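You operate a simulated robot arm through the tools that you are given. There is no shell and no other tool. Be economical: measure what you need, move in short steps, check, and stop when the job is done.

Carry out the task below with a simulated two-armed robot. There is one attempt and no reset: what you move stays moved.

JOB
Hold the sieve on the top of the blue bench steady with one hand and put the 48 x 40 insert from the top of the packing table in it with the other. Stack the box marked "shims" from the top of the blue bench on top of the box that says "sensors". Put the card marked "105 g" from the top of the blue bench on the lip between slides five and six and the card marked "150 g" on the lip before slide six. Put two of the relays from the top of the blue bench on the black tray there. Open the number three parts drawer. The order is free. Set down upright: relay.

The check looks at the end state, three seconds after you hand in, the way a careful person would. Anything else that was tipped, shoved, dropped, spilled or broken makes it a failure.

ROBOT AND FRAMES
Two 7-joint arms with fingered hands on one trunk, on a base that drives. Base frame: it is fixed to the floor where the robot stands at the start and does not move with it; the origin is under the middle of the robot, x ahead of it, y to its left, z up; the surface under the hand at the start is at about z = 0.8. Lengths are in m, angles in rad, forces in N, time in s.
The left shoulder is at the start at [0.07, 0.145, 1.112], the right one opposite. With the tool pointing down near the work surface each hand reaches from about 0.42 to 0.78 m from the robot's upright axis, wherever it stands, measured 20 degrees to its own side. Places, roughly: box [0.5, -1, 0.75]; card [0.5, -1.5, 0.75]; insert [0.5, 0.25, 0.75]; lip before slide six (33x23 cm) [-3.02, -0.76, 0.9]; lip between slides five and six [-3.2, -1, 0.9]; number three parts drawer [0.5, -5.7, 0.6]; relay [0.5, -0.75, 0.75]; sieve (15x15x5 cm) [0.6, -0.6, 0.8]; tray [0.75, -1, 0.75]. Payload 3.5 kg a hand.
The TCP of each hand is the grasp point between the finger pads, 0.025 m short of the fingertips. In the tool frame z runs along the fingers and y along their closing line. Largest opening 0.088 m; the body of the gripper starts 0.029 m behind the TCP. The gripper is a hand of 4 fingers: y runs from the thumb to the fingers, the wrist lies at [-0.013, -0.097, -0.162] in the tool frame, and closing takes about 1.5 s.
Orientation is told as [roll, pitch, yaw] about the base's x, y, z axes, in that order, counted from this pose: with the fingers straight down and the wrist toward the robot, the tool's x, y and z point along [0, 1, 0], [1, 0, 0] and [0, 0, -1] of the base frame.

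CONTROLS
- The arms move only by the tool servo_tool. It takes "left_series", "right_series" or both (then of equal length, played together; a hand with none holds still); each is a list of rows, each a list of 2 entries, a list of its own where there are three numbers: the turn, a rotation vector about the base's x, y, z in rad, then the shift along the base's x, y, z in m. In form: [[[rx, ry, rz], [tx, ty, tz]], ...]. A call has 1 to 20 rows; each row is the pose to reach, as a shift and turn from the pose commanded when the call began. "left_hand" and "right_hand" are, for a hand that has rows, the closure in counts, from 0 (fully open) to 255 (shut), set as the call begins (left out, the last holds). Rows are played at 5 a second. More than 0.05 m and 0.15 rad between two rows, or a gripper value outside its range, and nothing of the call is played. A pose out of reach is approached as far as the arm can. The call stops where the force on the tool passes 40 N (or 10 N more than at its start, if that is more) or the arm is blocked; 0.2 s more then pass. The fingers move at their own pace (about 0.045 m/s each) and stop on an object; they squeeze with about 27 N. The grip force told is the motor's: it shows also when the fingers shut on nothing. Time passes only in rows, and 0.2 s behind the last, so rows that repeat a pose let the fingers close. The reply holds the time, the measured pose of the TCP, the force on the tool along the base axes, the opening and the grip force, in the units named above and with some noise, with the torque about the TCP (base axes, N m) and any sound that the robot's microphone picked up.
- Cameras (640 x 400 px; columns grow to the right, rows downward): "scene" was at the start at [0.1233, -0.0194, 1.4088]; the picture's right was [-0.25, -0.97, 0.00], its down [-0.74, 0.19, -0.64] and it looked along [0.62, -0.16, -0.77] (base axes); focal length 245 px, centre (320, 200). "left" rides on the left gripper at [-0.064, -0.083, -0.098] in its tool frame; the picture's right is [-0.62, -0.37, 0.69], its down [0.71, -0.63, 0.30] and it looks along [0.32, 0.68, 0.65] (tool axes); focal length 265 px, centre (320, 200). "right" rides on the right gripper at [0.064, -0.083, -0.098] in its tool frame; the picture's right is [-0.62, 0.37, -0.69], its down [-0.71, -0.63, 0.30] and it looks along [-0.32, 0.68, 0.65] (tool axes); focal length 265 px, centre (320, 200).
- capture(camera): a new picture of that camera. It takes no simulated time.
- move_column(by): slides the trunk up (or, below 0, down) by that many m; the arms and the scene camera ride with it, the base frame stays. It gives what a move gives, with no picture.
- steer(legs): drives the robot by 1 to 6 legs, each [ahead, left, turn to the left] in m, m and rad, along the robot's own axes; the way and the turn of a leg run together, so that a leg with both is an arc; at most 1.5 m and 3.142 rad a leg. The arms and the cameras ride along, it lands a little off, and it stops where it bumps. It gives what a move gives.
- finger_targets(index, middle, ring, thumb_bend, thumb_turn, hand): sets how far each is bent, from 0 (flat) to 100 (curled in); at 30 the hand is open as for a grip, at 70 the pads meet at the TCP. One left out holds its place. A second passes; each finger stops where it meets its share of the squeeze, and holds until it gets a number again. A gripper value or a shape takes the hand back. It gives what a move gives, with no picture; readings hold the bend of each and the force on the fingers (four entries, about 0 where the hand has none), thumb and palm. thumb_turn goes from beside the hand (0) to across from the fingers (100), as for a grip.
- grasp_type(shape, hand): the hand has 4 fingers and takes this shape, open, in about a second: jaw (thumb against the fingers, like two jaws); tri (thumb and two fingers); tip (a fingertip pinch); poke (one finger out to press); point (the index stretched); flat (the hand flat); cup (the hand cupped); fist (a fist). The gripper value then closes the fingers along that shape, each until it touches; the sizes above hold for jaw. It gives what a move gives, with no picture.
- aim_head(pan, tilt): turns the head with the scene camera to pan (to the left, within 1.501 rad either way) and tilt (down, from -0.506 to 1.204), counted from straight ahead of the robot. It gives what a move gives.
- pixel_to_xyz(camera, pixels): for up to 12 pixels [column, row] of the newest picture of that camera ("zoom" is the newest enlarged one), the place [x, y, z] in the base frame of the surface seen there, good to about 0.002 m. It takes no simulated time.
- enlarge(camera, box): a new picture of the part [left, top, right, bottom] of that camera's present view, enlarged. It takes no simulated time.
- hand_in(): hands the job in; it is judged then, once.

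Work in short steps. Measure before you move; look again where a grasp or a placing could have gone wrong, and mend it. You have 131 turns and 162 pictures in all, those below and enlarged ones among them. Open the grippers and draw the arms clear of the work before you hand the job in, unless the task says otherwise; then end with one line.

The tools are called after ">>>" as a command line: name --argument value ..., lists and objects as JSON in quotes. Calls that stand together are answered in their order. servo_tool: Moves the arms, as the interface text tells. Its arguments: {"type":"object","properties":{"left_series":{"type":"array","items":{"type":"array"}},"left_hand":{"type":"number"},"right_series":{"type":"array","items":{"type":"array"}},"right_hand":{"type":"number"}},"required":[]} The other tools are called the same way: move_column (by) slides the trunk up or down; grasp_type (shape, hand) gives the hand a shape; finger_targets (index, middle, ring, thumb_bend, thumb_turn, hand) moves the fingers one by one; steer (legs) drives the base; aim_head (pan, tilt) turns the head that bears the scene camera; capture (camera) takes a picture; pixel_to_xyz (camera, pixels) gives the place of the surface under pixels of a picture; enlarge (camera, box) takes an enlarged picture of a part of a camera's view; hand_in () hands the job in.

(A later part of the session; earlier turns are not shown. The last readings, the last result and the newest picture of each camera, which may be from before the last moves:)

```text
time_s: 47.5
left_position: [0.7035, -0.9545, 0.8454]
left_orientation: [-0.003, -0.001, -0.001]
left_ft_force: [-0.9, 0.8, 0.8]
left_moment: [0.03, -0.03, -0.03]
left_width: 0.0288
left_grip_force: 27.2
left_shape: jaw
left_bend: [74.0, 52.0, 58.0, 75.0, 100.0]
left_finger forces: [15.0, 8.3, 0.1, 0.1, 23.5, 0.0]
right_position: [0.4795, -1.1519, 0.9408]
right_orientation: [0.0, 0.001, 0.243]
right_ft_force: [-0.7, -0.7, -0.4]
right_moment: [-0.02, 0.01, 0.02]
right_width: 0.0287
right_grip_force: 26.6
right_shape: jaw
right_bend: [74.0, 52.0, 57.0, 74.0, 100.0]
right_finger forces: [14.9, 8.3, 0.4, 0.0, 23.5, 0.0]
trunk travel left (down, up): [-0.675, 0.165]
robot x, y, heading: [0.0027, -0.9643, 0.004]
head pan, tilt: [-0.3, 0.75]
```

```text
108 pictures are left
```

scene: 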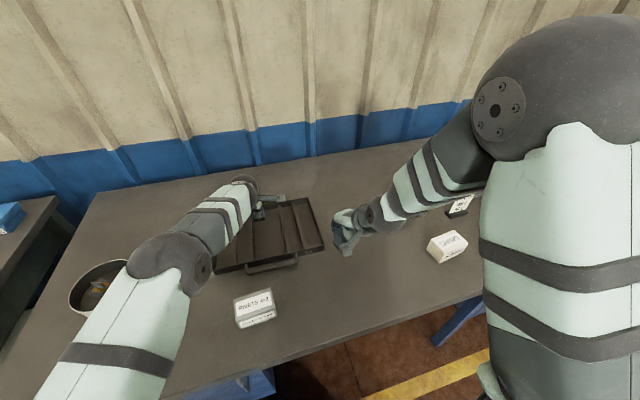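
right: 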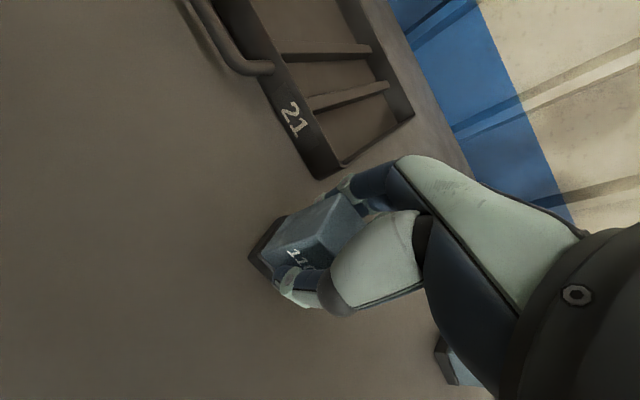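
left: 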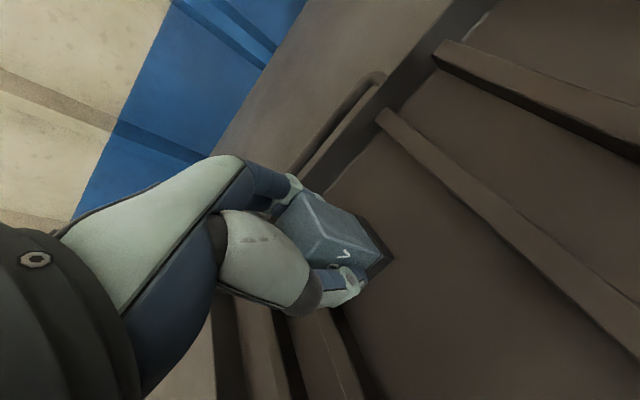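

Force has just turned from -1.4 to about 0.8 N: touching. I press 1.5 mm more, then open partly (fingers near the far wall) and check.

>>> servo_tool --left_series '[[[0, 0, 0], [0, 0, -0.0015]], [[0, 0, 0], [0, 0, -0.0015]]]'

>>> servo_tool --left_series '[[[0, 0, 0], [0, 0, 0]], [[0, 0, 0], [0, 0, 0]], [[0, 0, 0], [0, 0, 0]], [[0, 0, 0], [0, 0, 0]], [[0, 0, 0], [0, 0, 0]]]' --left_hand 90

>>> capture --camera "left"

```text
time_s: 48.1
left_position: [0.7046, -0.9555, 0.8445]
left_orientation: [-0.004, -0.003, -0.002]
left_ft_force: [-0.5, -0.5, 3.5]
left_moment: [-0.03, -0.05, -0.01]
left_width: 0.0289
left_grip_force: 27.0
left_shape: jaw
left_bend: [74.0, 52.0, 58.0, 75.0, 100.0]
left_finger forces: [15.0, 8.6, 0.0, 0.1, 24.0, 0.1]
right_position: [0.4785, -1.1522, 0.9415]
right_orientation: [-0.001, 0.0, 0.243]
right_ft_force: [0.1, 0.6, -1.4]
right_moment: [-0.01, -0.02, 0.02]
right_width: 0.0286
right_grip_force: 26.7
right_shape: jaw
right_bend: [74.0, 52.0, 57.0, 74.0, 100.0]
right_finger forces: [15.0, 8.4, 0.4, 0.0, 23.5, 0.0]
trunk travel left (down, up): [-0.675, 0.165]
robot x, y, heading: [0.0012, -0.9632, 0.004]
head pan, tilt: [-0.3, 0.75]
```

```text
time_s: 49.3
left_position: [0.704, -0.955, 0.8434]
left_orientation: [-0.003, 0.001, -0.001]
left_ft_force: [-0.4, -0.2, -0.5]
left_moment: [-0.02, -0.01, 0.0]
left_width: 0.0564
left_grip_force: 0.0
left_shape: jaw
left_bend: [28.0, 39.0, 36.0, 62.0, 100.0]
left_finger forces: [0.0, 0.0, 0.1, 0.1, 0.0, 0.0]
right_position: [0.4789, -1.1531, 0.9407]
right_orientation: [0.0, 0.001, 0.243]
right_ft_force: [-0.2, 0.0, -0.6]
right_moment: [0.0, -0.01, -0.02]
right_width: 0.0289
right_grip_force: 27.2
right_shape: jaw
right_bend: [74.0, 52.0, 57.0, 74.0, 100.0]
right_finger forces: [15.0, 8.3, 0.4, 0.0, 23.6, 0.1]
trunk travel left (down, up): [-0.675, 0.165]
robot x, y, heading: [0.0015, -0.9664, 0.005]
head pan, tilt: [-0.3, 0.75]
```

```text
107 pictures are left
```

left: 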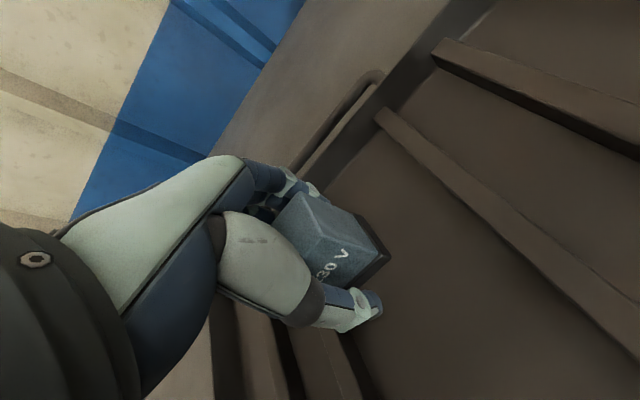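

Relay stands free. I lift the left hand and withdraw it to the left; the right waits.

>>> servo_tool --left_series '[[[0, 0, 0], [0, 0, 0.03]], [[0, 0, 0], [0, 0, 0.065]], [[0, 0, 0], [0, 0, 0.1]], [[0, 0, 0], [0, 0, 0.14]], [[0, 0, 0], [-0.035, 0.03, 0.15]], [[0, 0, 0], [-0.07, 0.06, 0.16]], [[0, 0, 0], [-0.1, 0.09, 0.17]], [[0, 0, 0], [-0.14, 0.12, 0.18]], [[0, 0, 0], [-0.17, 0.15, 0.2]], [[0, 0, 0], [-0.2, 0.18, 0.22]]]'

>>> servo_tool --right_series '[[[0, 0, -0.12], [0.035, 0.035, 0]], [[0, 0, -0.243], [0.07, 0.07, 0]], [[0, 0, -0.243], [0.105, 0.105, 0]], [[0, 0, -0.243], [0.14, 0.14, 0]], [[0, 0, -0.243], [0.156, 0.157, 0]], [[0, 0, -0.243], [0.156, 0.157, -0.03]], [[0, 0, -0.243], [0.156, 0.157, -0.06]], [[0, 0, -0.243], [0.156, 0.157, -0.06]]]'

>>> capture --camera "right"

>>> capture --camera "scene"

```text
refused: row 8 steps farther than a row can; nothing moved
```

```text
time_s: 50.2
left_position: [0.7096, -0.9439, 0.8445]
left_orientation: [0.0, -0.005, 0.016]
left_ft_force: [2.2, 3.6, 0.7]
left_moment: [-0.55, 0.39, -0.22]
left_width: 0.0568
left_grip_force: 0.1
left_shape: jaw
left_bend: [28.0, 39.0, 36.0, 62.0, 100.0]
left_finger forces: [0.0, 0.1, 0.1, 0.0, 0.0, 0.0]
right_position: [0.5969, -1.0345, 0.9369]
right_orientation: [-0.022, 0.02, 0.0]
right_ft_force: [-2.3, -3.2, -1.2]
right_moment: [0.08, -0.04, -0.02]
right_width: 0.0277
right_grip_force: 27.0
right_shape: jaw
right_bend: [75.0, 54.0, 59.0, 72.0, 100.0]
right_finger forces: [15.1, 7.4, 2.9, 0.1, 25.6, 0.0]
trunk travel left (down, up): [-0.675, 0.165]
robot x, y, heading: [0.0011, -0.9693, 0.008]
head pan, tilt: [-0.3, 0.75]
stopped in row 4 (right hand): the force on the tool passed its limit at 81 N (the readings are from after the stop); the commanded pose is now the measured one
```

```text
106 pictures are left
```

right: 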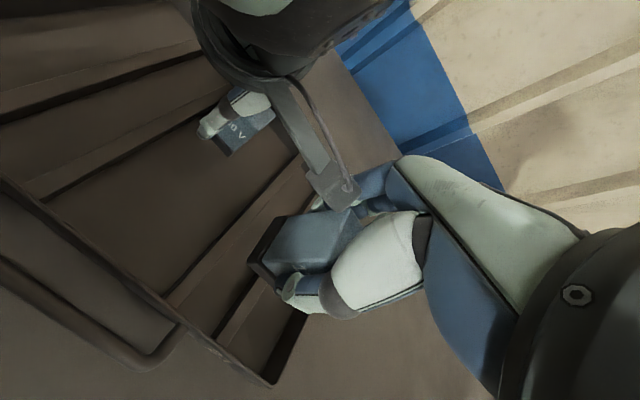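

```text
105 pictures are left
```

scene: 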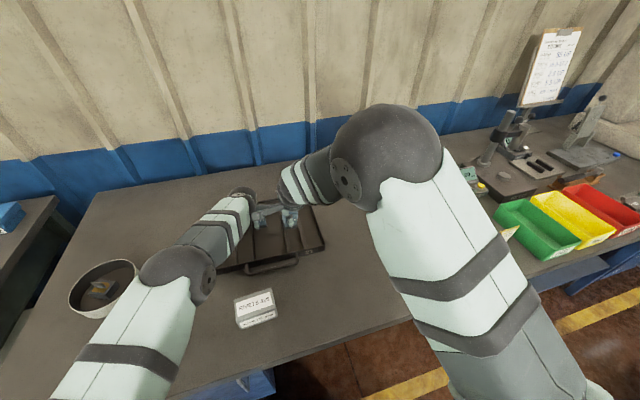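

My left retreat was refused (a row too long) and the right hand bumped the left boom. I back the right hand off first.

>>> servo_tool --right_series '[[[0, 0, 0], [-0.03, -0.03, 0.01]], [[0, 0, 0], [-0.06, -0.06, 0.02]], [[0, 0, 0], [-0.08, -0.09, 0.02]]]'

>>> capture --camera "right"

>>> capture --camera "left"

```text
time_s: 51.0
left_position: [0.7077, -0.9461, 0.8446]
left_orientation: [0.002, -0.006, 0.014]
left_ft_force: [0.2, -0.6, 0.7]
left_moment: [0.03, 0.0, 0.03]
left_width: 0.0566
left_grip_force: 0.1
left_shape: jaw
left_bend: [28.0, 39.0, 36.0, 62.0, 100.0]
left_finger forces: [0.0, 0.0, 0.1, 0.0, 0.0, 0.1]
right_position: [0.5146, -1.1269, 0.9594]
right_orientation: [-0.016, 0.014, 0.001]
right_ft_force: [-0.8, 1.1, 0.1]
right_moment: [0.01, 0.0, 0.0]
right_width: 0.0277
right_grip_force: 27.1
right_shape: jaw
right_bend: [74.0, 53.0, 60.0, 73.0, 100.0]
right_finger forces: [15.3, 8.4, 1.0, 0.1, 24.3, 0.1]
trunk travel left (down, up): [-0.675, 0.165]
robot x, y, heading: [0.0048, -0.9661, 0.001]
head pan, tilt: [-0.3, 0.75]
```

```text
104 pictures are left
```

right: 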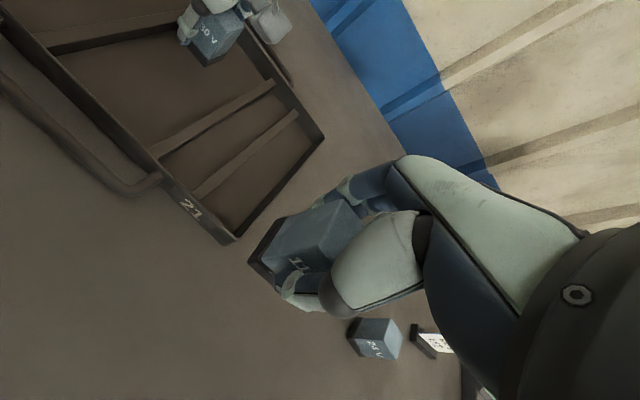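

```text
103 pictures are left
```

left: 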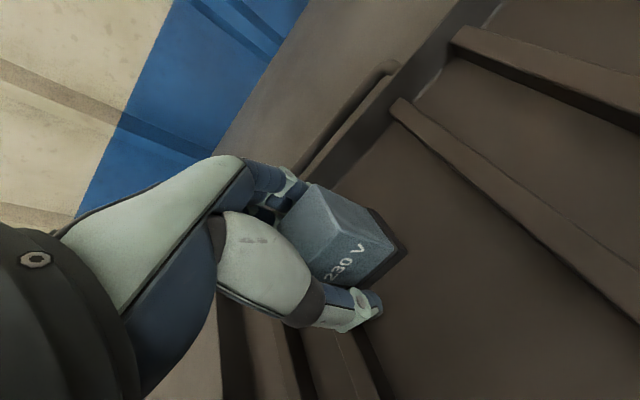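

The 230 V relay still stands upright. Now I lift the left hand straight up and withdraw it (rows within limit).

>>> servo_tool --left_series '[[[0, 0, 0], [0, 0, 0.03]], [[0, 0, 0], [0, 0, 0.065]], [[0, 0, 0], [0, 0, 0.1]], [[0, 0, 0], [0, 0, 0.14]], [[0, 0, 0], [-0.03, 0.03, 0.15]], [[0, 0, 0], [-0.06, 0.06, 0.16]], [[0, 0, 0], [-0.09, 0.09, 0.17]], [[0, 0, 0], [-0.12, 0.12, 0.18]], [[0, 0, 0], [-0.15, 0.15, 0.19]], [[0, 0, 0], [-0.18, 0.18, 0.2]]]' --left_hand 90

>>> capture --camera "scene"

>>> enlarge --camera "scene" --box '[205, 185, 335, 280]'

>>> pixel_to_xyz --camera "zoom" --pixels '[[240, 200], [385, 200], [450, 200], [90, 122], [475, 55], [548, 248], [80, 355], [320, 220]]'

```text
time_s: 53.2
left_position: [0.5235, -0.7622, 1.0451]
left_orientation: [-0.001, -0.005, 0.012]
left_ft_force: [-0.4, -1.0, 0.0]
left_moment: [-0.02, -0.03, 0.05]
left_width: 0.0566
left_grip_force: 0.1
left_shape: jaw
left_bend: [28.0, 39.0, 36.0, 62.0, 100.0]
left_finger forces: [0.0, 0.0, 0.0, 0.0, 0.0, 0.1]
right_position: [0.5141, -1.1256, 0.9607]
right_orientation: [-0.019, 0.015, 0.002]
right_ft_force: [-0.7, 0.2, -0.7]
right_moment: [0.01, -0.01, -0.02]
right_width: 0.0279
right_grip_force: 26.9
right_shape: jaw
right_bend: [74.0, 53.0, 60.0, 73.0, 100.0]
right_finger forces: [15.4, 8.5, 1.0, 0.1, 24.3, 0.0]
trunk travel left (down, up): [-0.675, 0.165]
robot x, y, heading: [0.0028, -0.9623, 0.004]
head pan, tilt: [-0.3, 0.75]
```

```text
102 pictures are left
```

scene: 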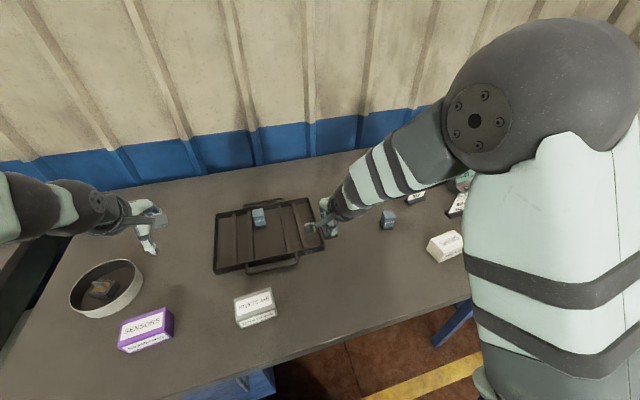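

```text
4.21 times, centred on (270, 232) of scene
```

zoom: 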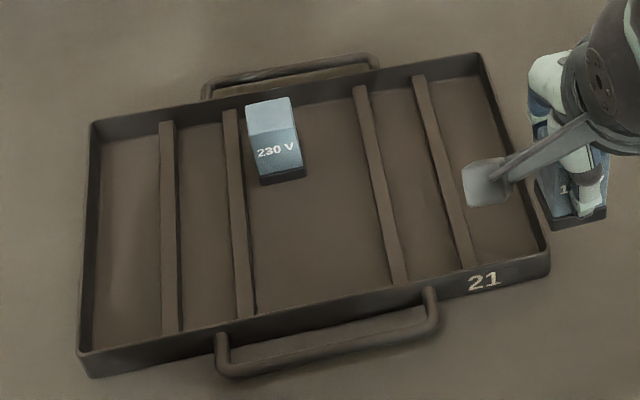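

```text
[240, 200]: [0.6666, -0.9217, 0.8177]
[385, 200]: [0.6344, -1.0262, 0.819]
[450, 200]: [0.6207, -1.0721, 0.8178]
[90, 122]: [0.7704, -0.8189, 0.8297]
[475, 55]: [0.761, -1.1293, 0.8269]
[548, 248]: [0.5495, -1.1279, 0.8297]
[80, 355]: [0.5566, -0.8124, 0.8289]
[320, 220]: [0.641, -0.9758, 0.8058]
```

The 230 V relay stands in the bay and the tray has not moved. I level the right hand and take the 110 V relay to (0.640,-0.995), hovering.

>>> servo_tool --right_series '[[[0.01, -0.008, 0], [0.03, 0.03, 0]], [[0.018, -0.014, 0], [0.06, 0.06, 0]], [[0.018, -0.014, 0], [0.09, 0.095, 0]], [[0.018, -0.014, 0], [0.126, 0.129, 0]], [[0.018, -0.014, 0], [0.126, 0.129, -0.04]], [[0.018, -0.014, 0], [0.126, 0.129, -0.075]], [[0.018, -0.014, 0], [0.126, 0.129, -0.075]]]'

>>> enlarge --camera "right" --box '[150, 120, 430, 340]'

>>> enlarge --camera "scene" --box '[205, 165, 355, 275]'

```text
time_s: 54.8
left_position: [0.5263, -0.7636, 1.0441]
left_orientation: [-0.001, -0.005, 0.014]
left_ft_force: [-1.1, 0.7, -0.1]
left_moment: [-0.03, 0.02, 0.03]
left_width: 0.0565
left_grip_force: 0.0
left_shape: jaw
left_bend: [28.0, 39.0, 36.0, 62.0, 100.0]
left_finger forces: [0.0, 0.0, 0.0, 0.0, 0.1, 0.1]
right_position: [0.6419, -0.9957, 0.8839]
right_orientation: [0.001, -0.003, 0.002]
right_ft_force: [0.6, 0.4, -1.0]
right_moment: [0.01, -0.03, 0.02]
right_width: 0.0277
right_grip_force: 26.9
right_shape: jaw
right_bend: [74.0, 53.0, 60.0, 73.0, 100.0]
right_finger forces: [15.3, 8.5, 0.8, 0.1, 24.3, 0.1]
trunk travel left (down, up): [-0.675, 0.165]
robot x, y, heading: [0.0059, -0.9657, 0.002]
head pan, tilt: [-0.3, 0.75]
```

```text
1.82 times, centred on (290, 230) of right
```

zoom: 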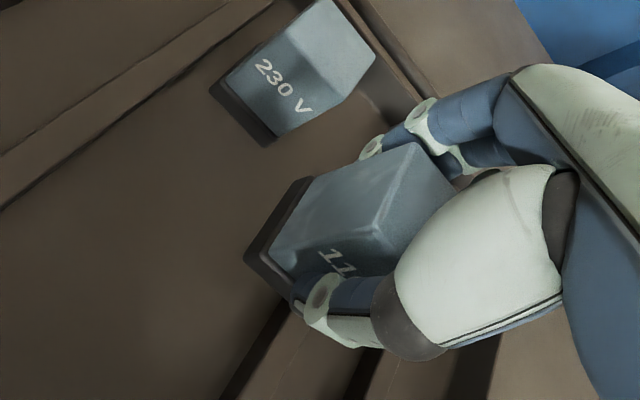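

```text
3.64 times, centred on (280, 220) of scene
```

zoom: 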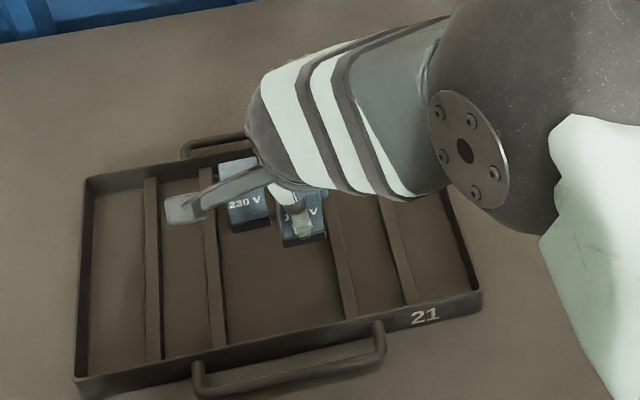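

I check whether the held relay is tilted by measuring its faces.

>>> enlarge --camera "right" --box '[240, 180, 360, 290]'

>>> pixel_to_xyz --camera "zoom" --pixels '[[385, 125], [340, 250], [300, 200], [130, 175], [250, 240], [90, 260], [60, 245], [350, 160], [430, 180], [440, 110], [220, 130]]'

```text
3.64 times, centred on (300, 235) of right
```

zoom: 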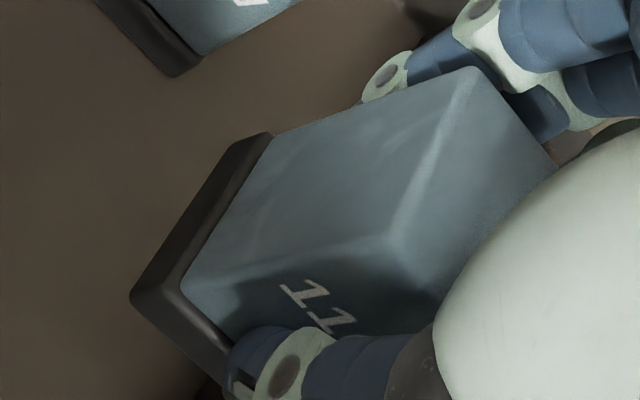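

```text
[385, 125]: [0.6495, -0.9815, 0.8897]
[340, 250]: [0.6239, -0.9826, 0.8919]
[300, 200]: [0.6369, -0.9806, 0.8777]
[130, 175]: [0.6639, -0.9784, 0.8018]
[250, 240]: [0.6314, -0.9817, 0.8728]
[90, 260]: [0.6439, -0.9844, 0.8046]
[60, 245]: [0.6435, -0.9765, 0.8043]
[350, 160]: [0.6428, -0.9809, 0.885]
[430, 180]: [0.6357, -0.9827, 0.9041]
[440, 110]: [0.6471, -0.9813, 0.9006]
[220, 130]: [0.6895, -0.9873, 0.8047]
```

The side face is vertical. I check the base edge for pitch as well.

>>> pixel_to_xyz --camera "zoom" --pixels '[[145, 290], [260, 145], [190, 285], [272, 140], [395, 235], [468, 80]]'

```text
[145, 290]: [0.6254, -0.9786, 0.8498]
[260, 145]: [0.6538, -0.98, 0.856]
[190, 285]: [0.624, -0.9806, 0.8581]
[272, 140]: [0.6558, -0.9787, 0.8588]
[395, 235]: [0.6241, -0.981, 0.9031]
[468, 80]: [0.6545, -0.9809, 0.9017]
```

The relay is level; its top at 0.9025 must come to about 0.8615. I lower 0.040 then feel for contact.

>>> servo_tool --right_series '[[[0, 0, 0], [0, 0, -0.018]], [[0, 0, 0], [0, 0, -0.034]], [[0, 0, 0], [0, 0, -0.039]], [[0, 0, 0], [0, 0, -0.042]], [[0, 0, 0], [0, 0, -0.042]]]'

```text
time_s: 56.0
left_position: [0.5246, -0.7612, 1.0457]
left_orientation: [0.0, -0.005, 0.014]
left_ft_force: [-0.4, 0.1, 0.1]
left_moment: [0.01, -0.01, 0.01]
left_width: 0.0565
left_grip_force: 0.0
left_shape: jaw
left_bend: [28.0, 39.0, 36.0, 62.0, 100.0]
left_finger forces: [0.0, 0.1, 0.0, 0.0, 0.1, 0.0]
right_position: [0.6418, -0.9963, 0.8441]
right_orientation: [0.0, -0.001, 0.001]
right_ft_force: [1.0, 0.7, 4.9]
right_moment: [0.01, -0.01, -0.01]
right_width: 0.0282
right_grip_force: 27.3
right_shape: jaw
right_bend: [74.0, 53.0, 60.0, 74.0, 100.0]
right_finger forces: [15.8, 9.2, 0.7, 0.1, 24.7, 0.0]
trunk travel left (down, up): [-0.675, 0.165]
robot x, y, heading: [0.0013, -0.9623, 0.005]
head pan, tilt: [-0.3, 0.75]
```

Contact at 4.9 N. I open partly to release.

>>> servo_tool --right_series '[[[0, 0, 0], [0, 0, 0]], [[0, 0, 0], [0, 0, 0]], [[0, 0, 0], [0, 0, 0]], [[0, 0, 0], [0, 0, 0]], [[0, 0, 0], [0, 0, 0]]]' --right_hand 110

>>> capture --camera "right"

```text
time_s: 57.2
left_position: [0.5264, -0.762, 1.0443]
left_orientation: [0.0, -0.003, 0.015]
left_ft_force: [0.0, -1.0, 0.4]
left_moment: [0.01, -0.02, -0.01]
left_width: 0.0565
left_grip_force: 0.0
left_shape: jaw
left_bend: [28.0, 39.0, 36.0, 62.0, 100.0]
left_finger forces: [0.1, 0.0, 0.0, 0.1, 0.0, 0.0]
right_position: [0.643, -0.9962, 0.8431]
right_orientation: [0.0, 0.002, 0.002]
right_ft_force: [-0.9, -0.3, -0.2]
right_moment: [0.0, 0.02, -0.01]
right_width: 0.0492
right_grip_force: 0.1
right_shape: jaw
right_bend: [74.0, 42.0, 38.0, 66.0, 100.0]
right_finger forces: [0.0, 0.1, 0.0, 0.1, 0.0, 0.1]
trunk travel left (down, up): [-0.675, 0.165]
robot x, y, heading: [-0.0001, -0.9636, 0.011]
head pan, tilt: [-0.3, 0.75]
```

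```text
97 pictures are left
```

right: 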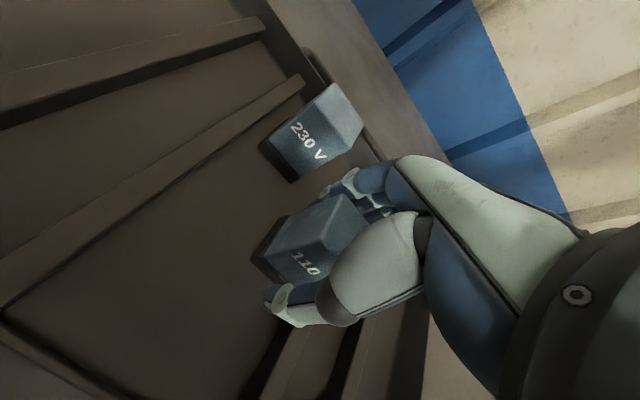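

Index bend still reads 74, so I open a little more before lifting.

>>> servo_tool --right_series '[[[0, 0, 0], [0, 0, 0]], [[0, 0, 0], [0, 0, 0]], [[0, 0, 0], [0, 0, 0]]]' --right_hand 90

>>> servo_tool --right_series '[[[0, 0, 0], [0, 0, 0.015]], [[0, 0, 0], [0, 0, 0.04]], [[0, 0, 0], [0, 0, 0.08]], [[0, 0, 0], [0, 0, 0.12]], [[0, 0, 0], [-0.03, -0.03, 0.13]], [[0, 0, 0], [-0.06, -0.06, 0.15]], [[0, 0, 0], [-0.09, -0.09, 0.16]], [[0, 0, 0], [-0.12, -0.12, 0.17]], [[0, 0, 0], [-0.15, -0.15, 0.18]], [[0, 0, 0], [-0.15, -0.18, 0.19]]]'

>>> enlarge --camera "scene" --box '[190, 180, 350, 290]'

```text
time_s: 58.0
left_position: [0.5256, -0.7631, 1.0449]
left_orientation: [0.0, -0.004, 0.014]
left_ft_force: [0.1, 0.2, 0.8]
left_moment: [0.0, -0.03, -0.01]
left_width: 0.0565
left_grip_force: 0.1
left_shape: jaw
left_bend: [28.0, 39.0, 36.0, 62.0, 100.0]
left_finger forces: [0.0, 0.0, 0.0, 0.0, 0.1, 0.0]
right_position: [0.6413, -0.9959, 0.842]
right_orientation: [-0.001, 0.004, 0.003]
right_ft_force: [-0.4, -0.5, -0.1]
right_moment: [-0.02, -0.01, -0.01]
right_width: 0.0563
right_grip_force: 0.2
right_shape: jaw
right_bend: [28.0, 39.0, 36.0, 62.0, 100.0]
right_finger forces: [0.0, 0.0, 0.0, 0.0, 0.1, 0.0]
trunk travel left (down, up): [-0.675, 0.165]
robot x, y, heading: [0.0014, -0.9631, 0.008]
head pan, tilt: [-0.3, 0.75]
```

```text
time_s: 60.2
left_position: [0.5269, -0.7639, 1.0447]
left_orientation: [0.003, -0.004, 0.013]
left_ft_force: [0.1, -1.0, 0.1]
left_moment: [0.0, -0.01, -0.01]
left_width: 0.0566
left_grip_force: 0.0
left_shape: jaw
left_bend: [28.0, 39.0, 36.0, 62.0, 100.0]
left_finger forces: [0.0, 0.0, 0.0, 0.1, 0.1, 0.1]
right_position: [0.4924, -1.1782, 1.0325]
right_orientation: [0.002, 0.003, 0.002]
right_ft_force: [0.6, -1.0, 0.8]
right_moment: [0.01, -0.01, 0.02]
right_width: 0.0567
right_grip_force: 0.1
right_shape: jaw
right_bend: [28.0, 39.0, 36.0, 62.0, 100.0]
right_finger forces: [0.0, 0.0, 0.0, 0.1, 0.1, 0.0]
trunk travel left (down, up): [-0.675, 0.165]
robot x, y, heading: [0.0018, -0.9606, 0.009]
head pan, tilt: [-0.3, 0.75]
```

```text
3.64 times, centred on (270, 235) of scene
```

zoom: 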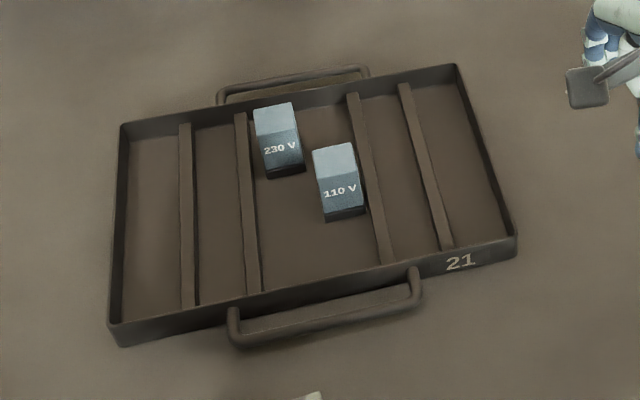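

Both relays stand in the tray. Next I measure the shims box (446,245) and sensors box (145,330).

>>> aim_head --pan -0.6 --tilt 0.8

>>> capture --camera "scene"

```text
time_s: 61.0
left_position: [0.527, -0.7628, 1.0443]
left_orientation: [0.0, -0.004, 0.014]
left_ft_force: [0.0, 0.1, -0.1]
left_moment: [-0.01, -0.01, -0.02]
left_width: 0.0567
left_grip_force: 0.1
left_shape: jaw
left_bend: [28.0, 39.0, 36.0, 62.0, 100.0]
left_finger forces: [0.0, 0.0, 0.0, 0.1, 0.0, 0.1]
right_position: [0.492, -1.178, 1.0303]
right_orientation: [-0.001, 0.003, -0.001]
right_ft_force: [0.4, 0.1, -0.6]
right_moment: [-0.02, 0.0, 0.02]
right_width: 0.0568
right_grip_force: 0.1
right_shape: jaw
right_bend: [28.0, 39.0, 36.0, 62.0, 100.0]
right_finger forces: [0.1, 0.0, 0.0, 0.0, 0.0, 0.0]
trunk travel left (down, up): [-0.675, 0.165]
robot x, y, heading: [0.0029, -0.9632, 0.002]
head pan, tilt: [-0.6, 0.799]
```

```text
95 pictures are left
```

scene: 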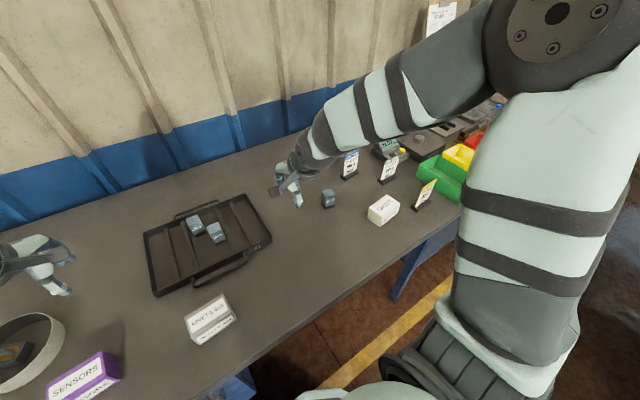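

Shims now unobstructed at (383,208). I enlarge it and read corners, then the sensors box.

>>> enlarge --camera "scene" --box '[355, 182, 411, 234]'

>>> pixel_to_xyz --camera "zoom" --pixels '[[165, 270], [330, 145], [300, 350], [510, 210], [320, 230]]'

>>> enlarge --camera "scene" --box '[30, 335, 134, 400]'

>>> pixel_to_xyz --camera "zoom" --pixels '[[110, 300], [440, 105], [220, 390], [540, 165], [300, 230]]'

```text
7.69 times, centred on (383, 208) of scene
```

zoom: 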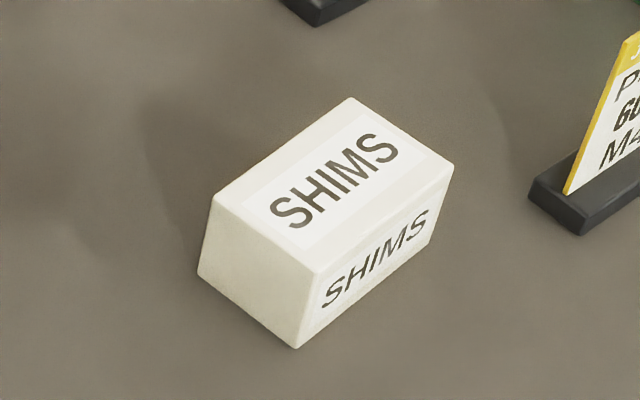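

```text
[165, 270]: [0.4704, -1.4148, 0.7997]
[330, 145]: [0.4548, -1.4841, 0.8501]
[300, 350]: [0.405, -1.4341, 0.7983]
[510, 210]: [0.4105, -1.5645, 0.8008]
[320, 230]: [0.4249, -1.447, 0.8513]
```

```text
6.15 times, centred on (82, 368) of scene
```

zoom: 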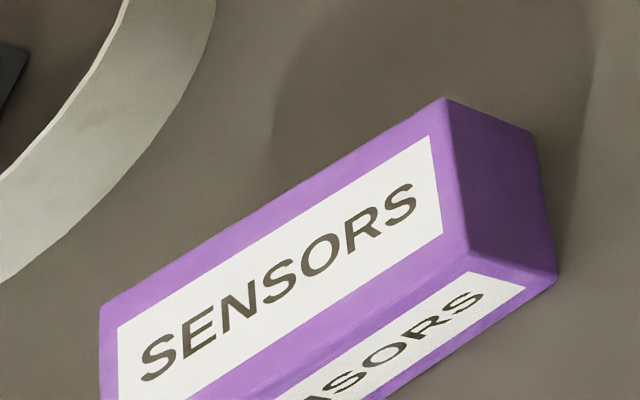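

```text
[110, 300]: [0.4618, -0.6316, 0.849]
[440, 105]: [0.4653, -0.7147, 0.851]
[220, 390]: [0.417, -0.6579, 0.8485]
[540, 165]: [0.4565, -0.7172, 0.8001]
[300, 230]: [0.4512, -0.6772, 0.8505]
```

I get the exact top corners of both boxes.

>>> pixel_to_xyz --camera "zoom" --pixels '[[463, 248], [443, 110], [108, 310], [200, 395]]'

>>> enlarge --camera "scene" --box '[355, 182, 411, 234]'

>>> pixel_to_xyz --camera "zoom" --pixels '[[219, 198], [350, 103], [447, 166], [318, 265]]'

```text
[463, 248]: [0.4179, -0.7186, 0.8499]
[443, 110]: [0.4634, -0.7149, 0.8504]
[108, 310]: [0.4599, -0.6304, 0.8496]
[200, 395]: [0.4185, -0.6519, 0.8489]
```

```text
7.69 times, centred on (383, 208) of scene
```

zoom: 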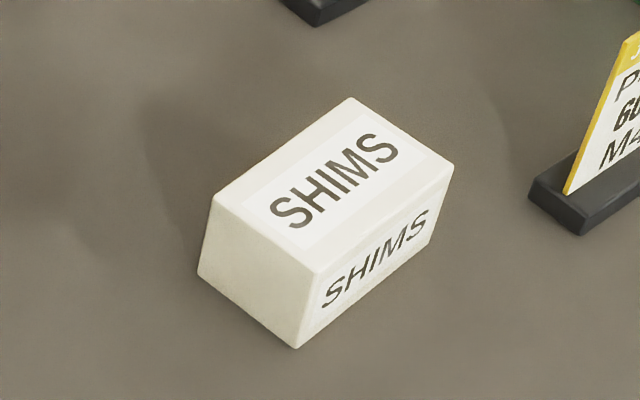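

```text
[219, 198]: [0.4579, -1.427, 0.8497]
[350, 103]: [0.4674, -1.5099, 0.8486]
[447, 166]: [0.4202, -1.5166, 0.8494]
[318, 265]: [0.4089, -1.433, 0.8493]
```

Shims centre (0.4386,-1.4717), yaw ≈0.125; sensors centre (0.439,-0.6745), yaw ≈0.06. I drive 0.3 m right and open the right hand above the shims box.

>>> steer --legs '[[0, -0.3, 0]]'

```text
time_s: 63.1
left_position: [0.5275, -1.0551, 1.0444]
left_orientation: [0.0, -0.002, 0.024]
left_ft_force: [0.8, 0.0, -0.5]
left_moment: [-0.01, 0.01, 0.01]
left_width: 0.0563
left_grip_force: 0.1
left_shape: jaw
left_bend: [28.0, 39.0, 36.0, 62.0, 100.0]
left_finger forces: [0.0, 0.0, 0.0, 0.0, 0.1, 0.0]
right_position: [0.4967, -1.4715, 1.0315]
right_orientation: [0.002, 0.002, 0.011]
right_ft_force: [0.0, 0.4, -0.7]
right_moment: [0.0, 0.0, -0.01]
right_width: 0.0566
right_grip_force: 0.1
right_shape: jaw
right_bend: [28.0, 39.0, 36.0, 62.0, 100.0]
right_finger forces: [0.0, 0.0, 0.1, 0.0, 0.1, 0.0]
trunk travel left (down, up): [-0.675, 0.165]
robot x, y, heading: [0.0076, -1.2629, 0.016]
head pan, tilt: [-0.6, 0.799]
```

Right hand is at (0.497,-1.472,1.03). I shift it over the box, yaw to 0.125, and lower to z≈0.93.

>>> servo_tool --right_series '[[[0, 0, 0.06], [-0.03, 0, 0]], [[0, 0, 0.114], [-0.058, 0, 0]], [[0, 0, 0.114], [-0.058, 0, -0.03]], [[0, 0, 0.114], [-0.058, 0, -0.06]], [[0, 0, 0.114], [-0.058, 0, -0.1]], [[0, 0, 0.114], [-0.058, 0, -0.1]], [[0, 0, 0.114], [-0.058, 0, -0.1]]]' --right_hand 0

>>> capture --camera "right"

>>> pixel_to_xyz --camera "right" --pixels '[[240, 250], [220, 280], [200, 270], [280, 290], [230, 310]]'

```text
time_s: 64.7
left_position: [0.5262, -1.0565, 1.0451]
left_orientation: [-0.001, -0.003, 0.023]
left_ft_force: [-0.5, -0.6, -0.4]
left_moment: [0.01, 0.02, 0.0]
left_width: 0.0567
left_grip_force: 0.2
left_shape: jaw
left_bend: [28.0, 39.0, 36.0, 62.0, 100.0]
left_finger forces: [0.1, 0.0, 0.0, 0.1, 0.2, 0.1]
right_position: [0.4388, -1.4691, 0.9351]
right_orientation: [0.001, 0.001, 0.126]
right_ft_force: [0.1, 0.0, 0.7]
right_moment: [0.04, 0.01, -0.03]
right_width: 0.0878
right_grip_force: 0.0
right_shape: jaw
right_bend: [30.0, 30.0, 30.0, 30.0, 98.0]
right_finger forces: [0.0, 0.0, 0.0, 0.1, 0.0, 0.0]
trunk travel left (down, up): [-0.675, 0.165]
robot x, y, heading: [0.0074, -1.2615, 0.014]
head pan, tilt: [-0.6, 0.799]
```

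```text
91 pictures are left
```

right: 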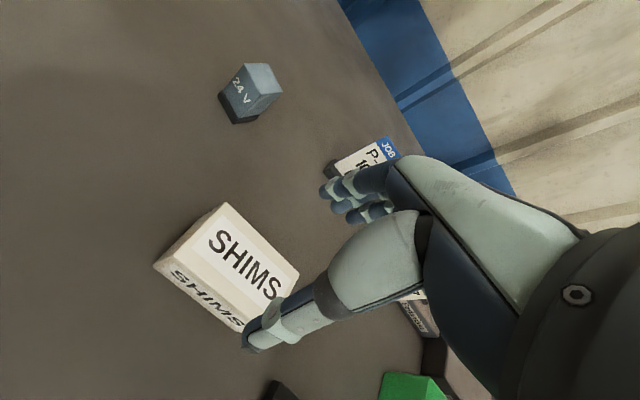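

```text
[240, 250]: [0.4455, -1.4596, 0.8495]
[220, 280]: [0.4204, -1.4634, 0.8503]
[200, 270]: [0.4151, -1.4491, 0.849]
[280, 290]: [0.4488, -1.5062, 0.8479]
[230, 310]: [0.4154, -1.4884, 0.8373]
```

Aligned over the box. I lower to z≈0.832 and close.

>>> servo_tool --right_series '[[[0, 0, 0], [0, -0.002, -0.035]], [[0, 0, 0], [0, -0.002, -0.07]], [[0, 0, 0], [0, -0.002, -0.09]], [[0, 0, 0], [0, -0.002, -0.103]], [[0, 0, 0], [0, -0.002, -0.103]]]'

>>> servo_tool --right_series '[[[0, 0, 0], [0, 0, 0]], [[0, 0, 0], [0, 0, 0]], [[0, 0, 0], [0, 0, 0]], [[0, 0, 0], [0, 0, 0]], [[0, 0, 0], [0, 0, 0]], [[0, 0, 0], [0, 0, 0]]]' --right_hand 255

>>> capture --camera "right"

```text
time_s: 65.9
left_position: [0.5264, -1.0574, 1.0454]
left_orientation: [0.001, -0.003, 0.021]
left_ft_force: [0.4, 0.0, 0.7]
left_moment: [0.02, 0.02, 0.01]
left_width: 0.0566
left_grip_force: 0.0
left_shape: jaw
left_bend: [28.0, 39.0, 36.0, 62.0, 100.0]
left_finger forces: [0.1, 0.0, 0.1, 0.0, 0.1, 0.0]
right_position: [0.4373, -1.4728, 0.8312]
right_orientation: [0.0, 0.0, 0.127]
right_ft_force: [0.9, -0.5, 1.1]
right_moment: [0.0, -0.03, -0.02]
right_width: 0.0875
right_grip_force: 0.1
right_shape: jaw
right_bend: [29.0, 30.0, 30.0, 30.0, 98.0]
right_finger forces: [2.0, 0.0, 0.0, 0.0, 0.0, 0.0]
trunk travel left (down, up): [-0.675, 0.165]
robot x, y, heading: [0.0073, -1.2622, 0.014]
head pan, tilt: [-0.6, 0.799]
```

```text
time_s: 67.3
left_position: [0.526, -1.0577, 1.0456]
left_orientation: [0.0, -0.005, 0.023]
left_ft_force: [0.7, -1.5, -0.3]
left_moment: [0.03, 0.0, 0.05]
left_width: 0.0567
left_grip_force: 0.1
left_shape: jaw
left_bend: [28.0, 39.0, 36.0, 62.0, 100.0]
left_finger forces: [0.1, 0.0, 0.1, 0.0, 0.1, 0.0]
right_position: [0.4379, -1.4737, 0.8318]
right_orientation: [-0.001, 0.0, 0.123]
right_ft_force: [-0.1, -0.2, 4.6]
right_moment: [-0.02, 0.22, -0.02]
right_width: 0.0561
right_grip_force: 26.6
right_shape: jaw
right_bend: [41.0, 42.0, 37.0, 67.0, 100.0]
right_finger forces: [18.0, 7.9, 0.7, 0.1, 26.1, 0.0]
trunk travel left (down, up): [-0.675, 0.165]
robot x, y, heading: [0.0032, -1.2605, 0.013]
head pan, tilt: [-0.6, 0.799]
```

```text
90 pictures are left
```

right: 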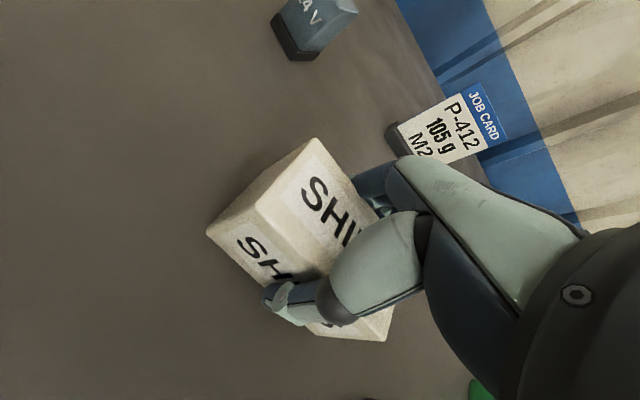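

Gripped (width 0.056). I lift 0.17 and check it hangs level.

>>> servo_tool --right_series '[[[0, 0, 0], [0, 0, 0.02]], [[0, 0, 0], [0, 0, 0.05]], [[0, 0, 0], [0, 0, 0.09]], [[0, 0, 0], [0, 0, 0.13]], [[0, 0, 0], [0, 0, 0.17]], [[0, 0, 0], [0, 0, 0.17]]]'

>>> capture --camera "right"

>>> pixel_to_xyz --camera "right" --pixels '[[315, 142], [255, 205], [300, 200], [330, 190], [210, 235], [240, 220], [275, 250], [385, 310], [380, 335]]'

```text
time_s: 68.7
left_position: [0.5284, -1.0587, 1.046]
left_orientation: [0.0, -0.003, 0.024]
left_ft_force: [-0.5, -0.1, 0.2]
left_moment: [-0.04, 0.01, -0.03]
left_width: 0.0565
left_grip_force: 0.0
left_shape: jaw
left_bend: [28.0, 39.0, 36.0, 62.0, 100.0]
left_finger forces: [0.1, 0.1, 0.0, 0.0, 0.0, 0.1]
right_position: [0.4387, -1.4731, 1.0005]
right_orientation: [0.0, 0.001, 0.123]
right_ft_force: [-0.2, 0.1, -3.0]
right_moment: [-0.03, -0.01, 0.05]
right_width: 0.0561
right_grip_force: 27.2
right_shape: jaw
right_bend: [42.0, 41.0, 37.0, 67.0, 100.0]
right_finger forces: [16.1, 9.6, 1.0, 0.0, 25.9, 0.0]
trunk travel left (down, up): [-0.675, 0.165]
robot x, y, heading: [0.0054, -1.2594, 0.013]
head pan, tilt: [-0.6, 0.799]
```

```text
89 pictures are left
```

right: 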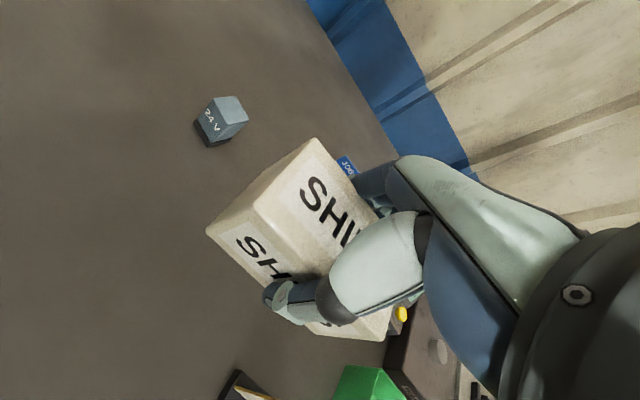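

```text
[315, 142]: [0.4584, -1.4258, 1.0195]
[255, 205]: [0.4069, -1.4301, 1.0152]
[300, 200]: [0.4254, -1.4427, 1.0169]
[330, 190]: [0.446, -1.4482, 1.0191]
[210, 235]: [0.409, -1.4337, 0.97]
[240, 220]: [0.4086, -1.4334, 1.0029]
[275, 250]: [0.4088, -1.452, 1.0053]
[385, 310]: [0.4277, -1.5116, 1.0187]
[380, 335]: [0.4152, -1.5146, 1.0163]
```

Box hangs level. I drive 0.77 m back left toward the sensors box.

>>> steer --legs '[[0, 0.77, -0.013]]'

>>> aim_head --pan -0.2 --tilt 0.95

>>> capture --camera "scene"

```text
time_s: 72.9
left_position: [0.5141, -0.2731, 1.0446]
left_orientation: [0.001, -0.003, 0.023]
left_ft_force: [0.3, 0.0, -0.3]
left_moment: [0.02, 0.02, 0.0]
left_width: 0.0565
left_grip_force: 0.0
left_shape: jaw
left_bend: [28.0, 39.0, 36.0, 62.0, 100.0]
left_finger forces: [0.1, 0.1, 0.0, 0.1, 0.0, 0.0]
right_position: [0.4262, -0.6881, 0.9995]
right_orientation: [0.0, 0.003, 0.124]
right_ft_force: [0.4, -0.3, -2.0]
right_moment: [0.0, 0.0, -0.01]
right_width: 0.0557
right_grip_force: 27.0
right_shape: jaw
right_bend: [42.0, 41.0, 37.0, 67.0, 100.0]
right_finger forces: [15.8, 9.6, 1.1, 0.0, 26.0, 0.0]
trunk travel left (down, up): [-0.675, 0.165]
robot x, y, heading: [-0.0038, -0.4786, 0.015]
head pan, tilt: [-0.6, 0.799]
```

```text
time_s: 73.8
left_position: [0.5149, -0.2724, 1.0444]
left_orientation: [0.001, -0.003, 0.022]
left_ft_force: [0.7, -0.2, -0.6]
left_moment: [0.02, 0.01, 0.03]
left_width: 0.0566
left_grip_force: 0.1
left_shape: jaw
left_bend: [28.0, 39.0, 36.0, 62.0, 100.0]
left_finger forces: [0.1, 0.1, 0.1, 0.0, 0.0, 0.0]
right_position: [0.4266, -0.6879, 0.9997]
right_orientation: [0.001, 0.001, 0.126]
right_ft_force: [0.1, -0.7, -3.0]
right_moment: [-0.04, -0.01, 0.01]
right_width: 0.0558
right_grip_force: 26.8
right_shape: jaw
right_bend: [42.0, 41.0, 37.0, 67.0, 100.0]
right_finger forces: [15.8, 9.6, 0.9, 0.0, 25.9, 0.0]
trunk travel left (down, up): [-0.675, 0.165]
robot x, y, heading: [0.0013, -0.4785, 0.013]
head pan, tilt: [-0.201, 0.949]
```

```text
88 pictures are left
```

scene: 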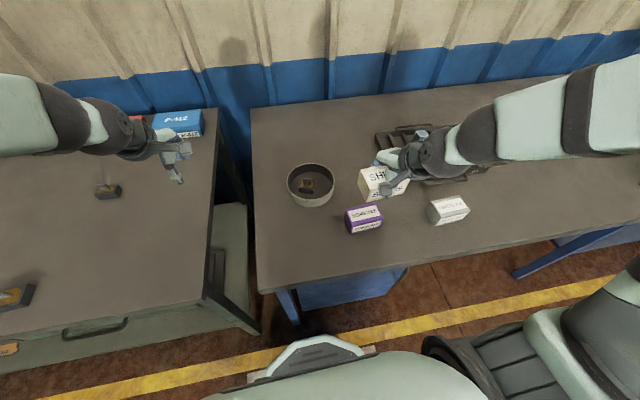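

I re-measure the sensors box from this viewpoint (364,219).

>>> enlarge --camera "scene" --box '[335, 195, 395, 240]'

>>> pixel_to_xyz --camera "zoom" --pixels '[[110, 140], [440, 100], [160, 255], [490, 205], [300, 175]]'

```text
8.89 times, centred on (365, 218) of scene
```

zoom: 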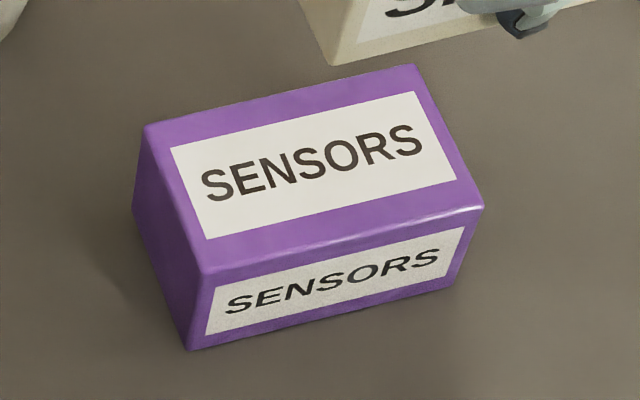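

```text
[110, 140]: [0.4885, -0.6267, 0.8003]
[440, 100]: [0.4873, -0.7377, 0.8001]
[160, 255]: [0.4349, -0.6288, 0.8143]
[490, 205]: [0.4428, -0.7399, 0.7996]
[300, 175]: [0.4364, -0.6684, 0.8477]
```

>>> pixel_to_xyz --camera "zoom" --pixels '[[150, 130], [412, 70], [208, 265], [475, 205], [320, 165]]'

```text
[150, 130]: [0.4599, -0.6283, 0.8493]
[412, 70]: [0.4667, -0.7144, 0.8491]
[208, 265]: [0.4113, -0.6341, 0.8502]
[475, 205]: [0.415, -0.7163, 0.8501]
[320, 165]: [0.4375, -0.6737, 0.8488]
```

Sensors centre (0.438,-0.6735), top 0.8495, yaw ≈0.065. I position the shims box above it with ~13 mm gap.

>>> servo_tool --right_series '[[[0, 0, -0.06], [0.012, 0.013, 0]], [[0, 0, -0.06], [0.012, 0.013, -0.04]], [[0, 0, -0.06], [0.012, 0.013, -0.08]], [[0, 0, -0.06], [0.012, 0.013, -0.105]], [[0, 0, -0.06], [0.012, 0.013, -0.105]]]'

>>> enlarge --camera "scene" --box '[325, 175, 405, 240]'

>>> capture --camera "right"

```text
time_s: 75.0
left_position: [0.5153, -0.2728, 1.0443]
left_orientation: [-0.001, -0.002, 0.022]
left_ft_force: [0.4, 0.0, 0.8]
left_moment: [0.01, -0.01, 0.0]
left_width: 0.0566
left_grip_force: 0.0
left_shape: jaw
left_bend: [28.0, 39.0, 36.0, 62.0, 100.0]
left_finger forces: [0.0, 0.0, 0.1, 0.0, 0.0, 0.0]
right_position: [0.4406, -0.6747, 0.8944]
right_orientation: [0.001, 0.001, 0.067]
right_ft_force: [0.0, -0.4, -2.6]
right_moment: [0.0, -0.01, 0.02]
right_width: 0.0561
right_grip_force: 26.9
right_shape: jaw
right_bend: [42.0, 41.0, 37.0, 67.0, 100.0]
right_finger forces: [15.7, 9.5, 1.1, 0.0, 25.9, 0.0]
trunk travel left (down, up): [-0.675, 0.165]
robot x, y, heading: [-0.0044, -0.4774, 0.01]
head pan, tilt: [-0.201, 0.949]
```

```text
6.15 times, centred on (365, 208) of scene
```

zoom: 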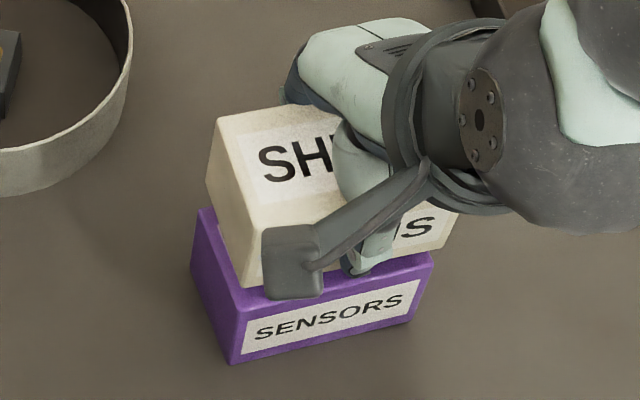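

```text
85 pictures are left
```

right: 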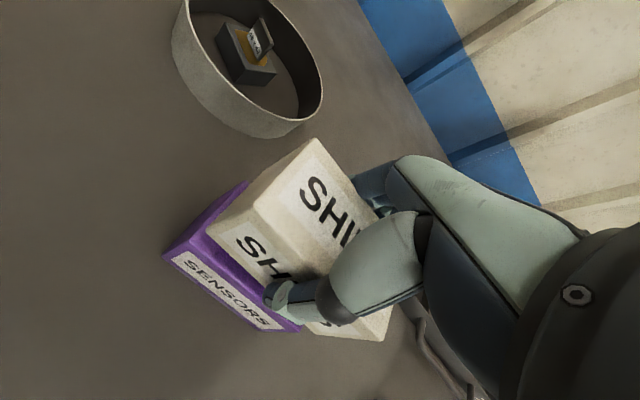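

I compare face positions of the two boxes to check alignment.

>>> pixel_to_xyz --camera "right" --pixels '[[214, 232], [235, 232], [275, 165], [220, 208], [175, 258], [190, 240], [240, 190], [225, 270]]'

```text
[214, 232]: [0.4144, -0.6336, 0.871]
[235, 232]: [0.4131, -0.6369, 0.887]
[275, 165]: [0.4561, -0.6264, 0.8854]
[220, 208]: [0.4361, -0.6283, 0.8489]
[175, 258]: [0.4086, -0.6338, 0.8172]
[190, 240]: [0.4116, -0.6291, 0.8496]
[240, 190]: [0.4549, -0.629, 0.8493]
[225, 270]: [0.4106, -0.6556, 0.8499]
```

Faces agree within ~3 mm. I lower the last 13 mm in small steps.

>>> servo_tool --right_series '[[[0, 0, 0], [-0.002, 0, -0.006]], [[0, 0, 0], [-0.002, 0, -0.01]], [[0, 0, 0], [-0.002, 0, -0.013]], [[0, 0, 0], [-0.002, 0, -0.014]], [[0, 0, 0], [-0.002, 0, -0.014]]]'

```text
time_s: 76.2
left_position: [0.5149, -0.2725, 1.0455]
left_orientation: [-0.001, -0.004, 0.024]
left_ft_force: [-0.6, -0.5, -0.9]
left_moment: [0.01, 0.0, 0.01]
left_width: 0.0566
left_grip_force: 0.0
left_shape: jaw
left_bend: [28.0, 39.0, 36.0, 62.0, 100.0]
left_finger forces: [0.0, 0.0, 0.1, 0.1, 0.1, 0.1]
right_position: [0.4381, -0.6751, 0.8816]
right_orientation: [0.0, 0.0, 0.068]
right_ft_force: [0.5, -0.3, 2.5]
right_moment: [0.0, 0.15, -0.03]
right_width: 0.0557
right_grip_force: 27.2
right_shape: jaw
right_bend: [42.0, 41.0, 37.0, 67.0, 100.0]
right_finger forces: [17.2, 9.3, 1.1, 0.1, 26.3, 0.1]
trunk travel left (down, up): [-0.675, 0.165]
robot x, y, heading: [-0.005, -0.4784, 0.016]
head pan, tilt: [-0.201, 0.949]
```

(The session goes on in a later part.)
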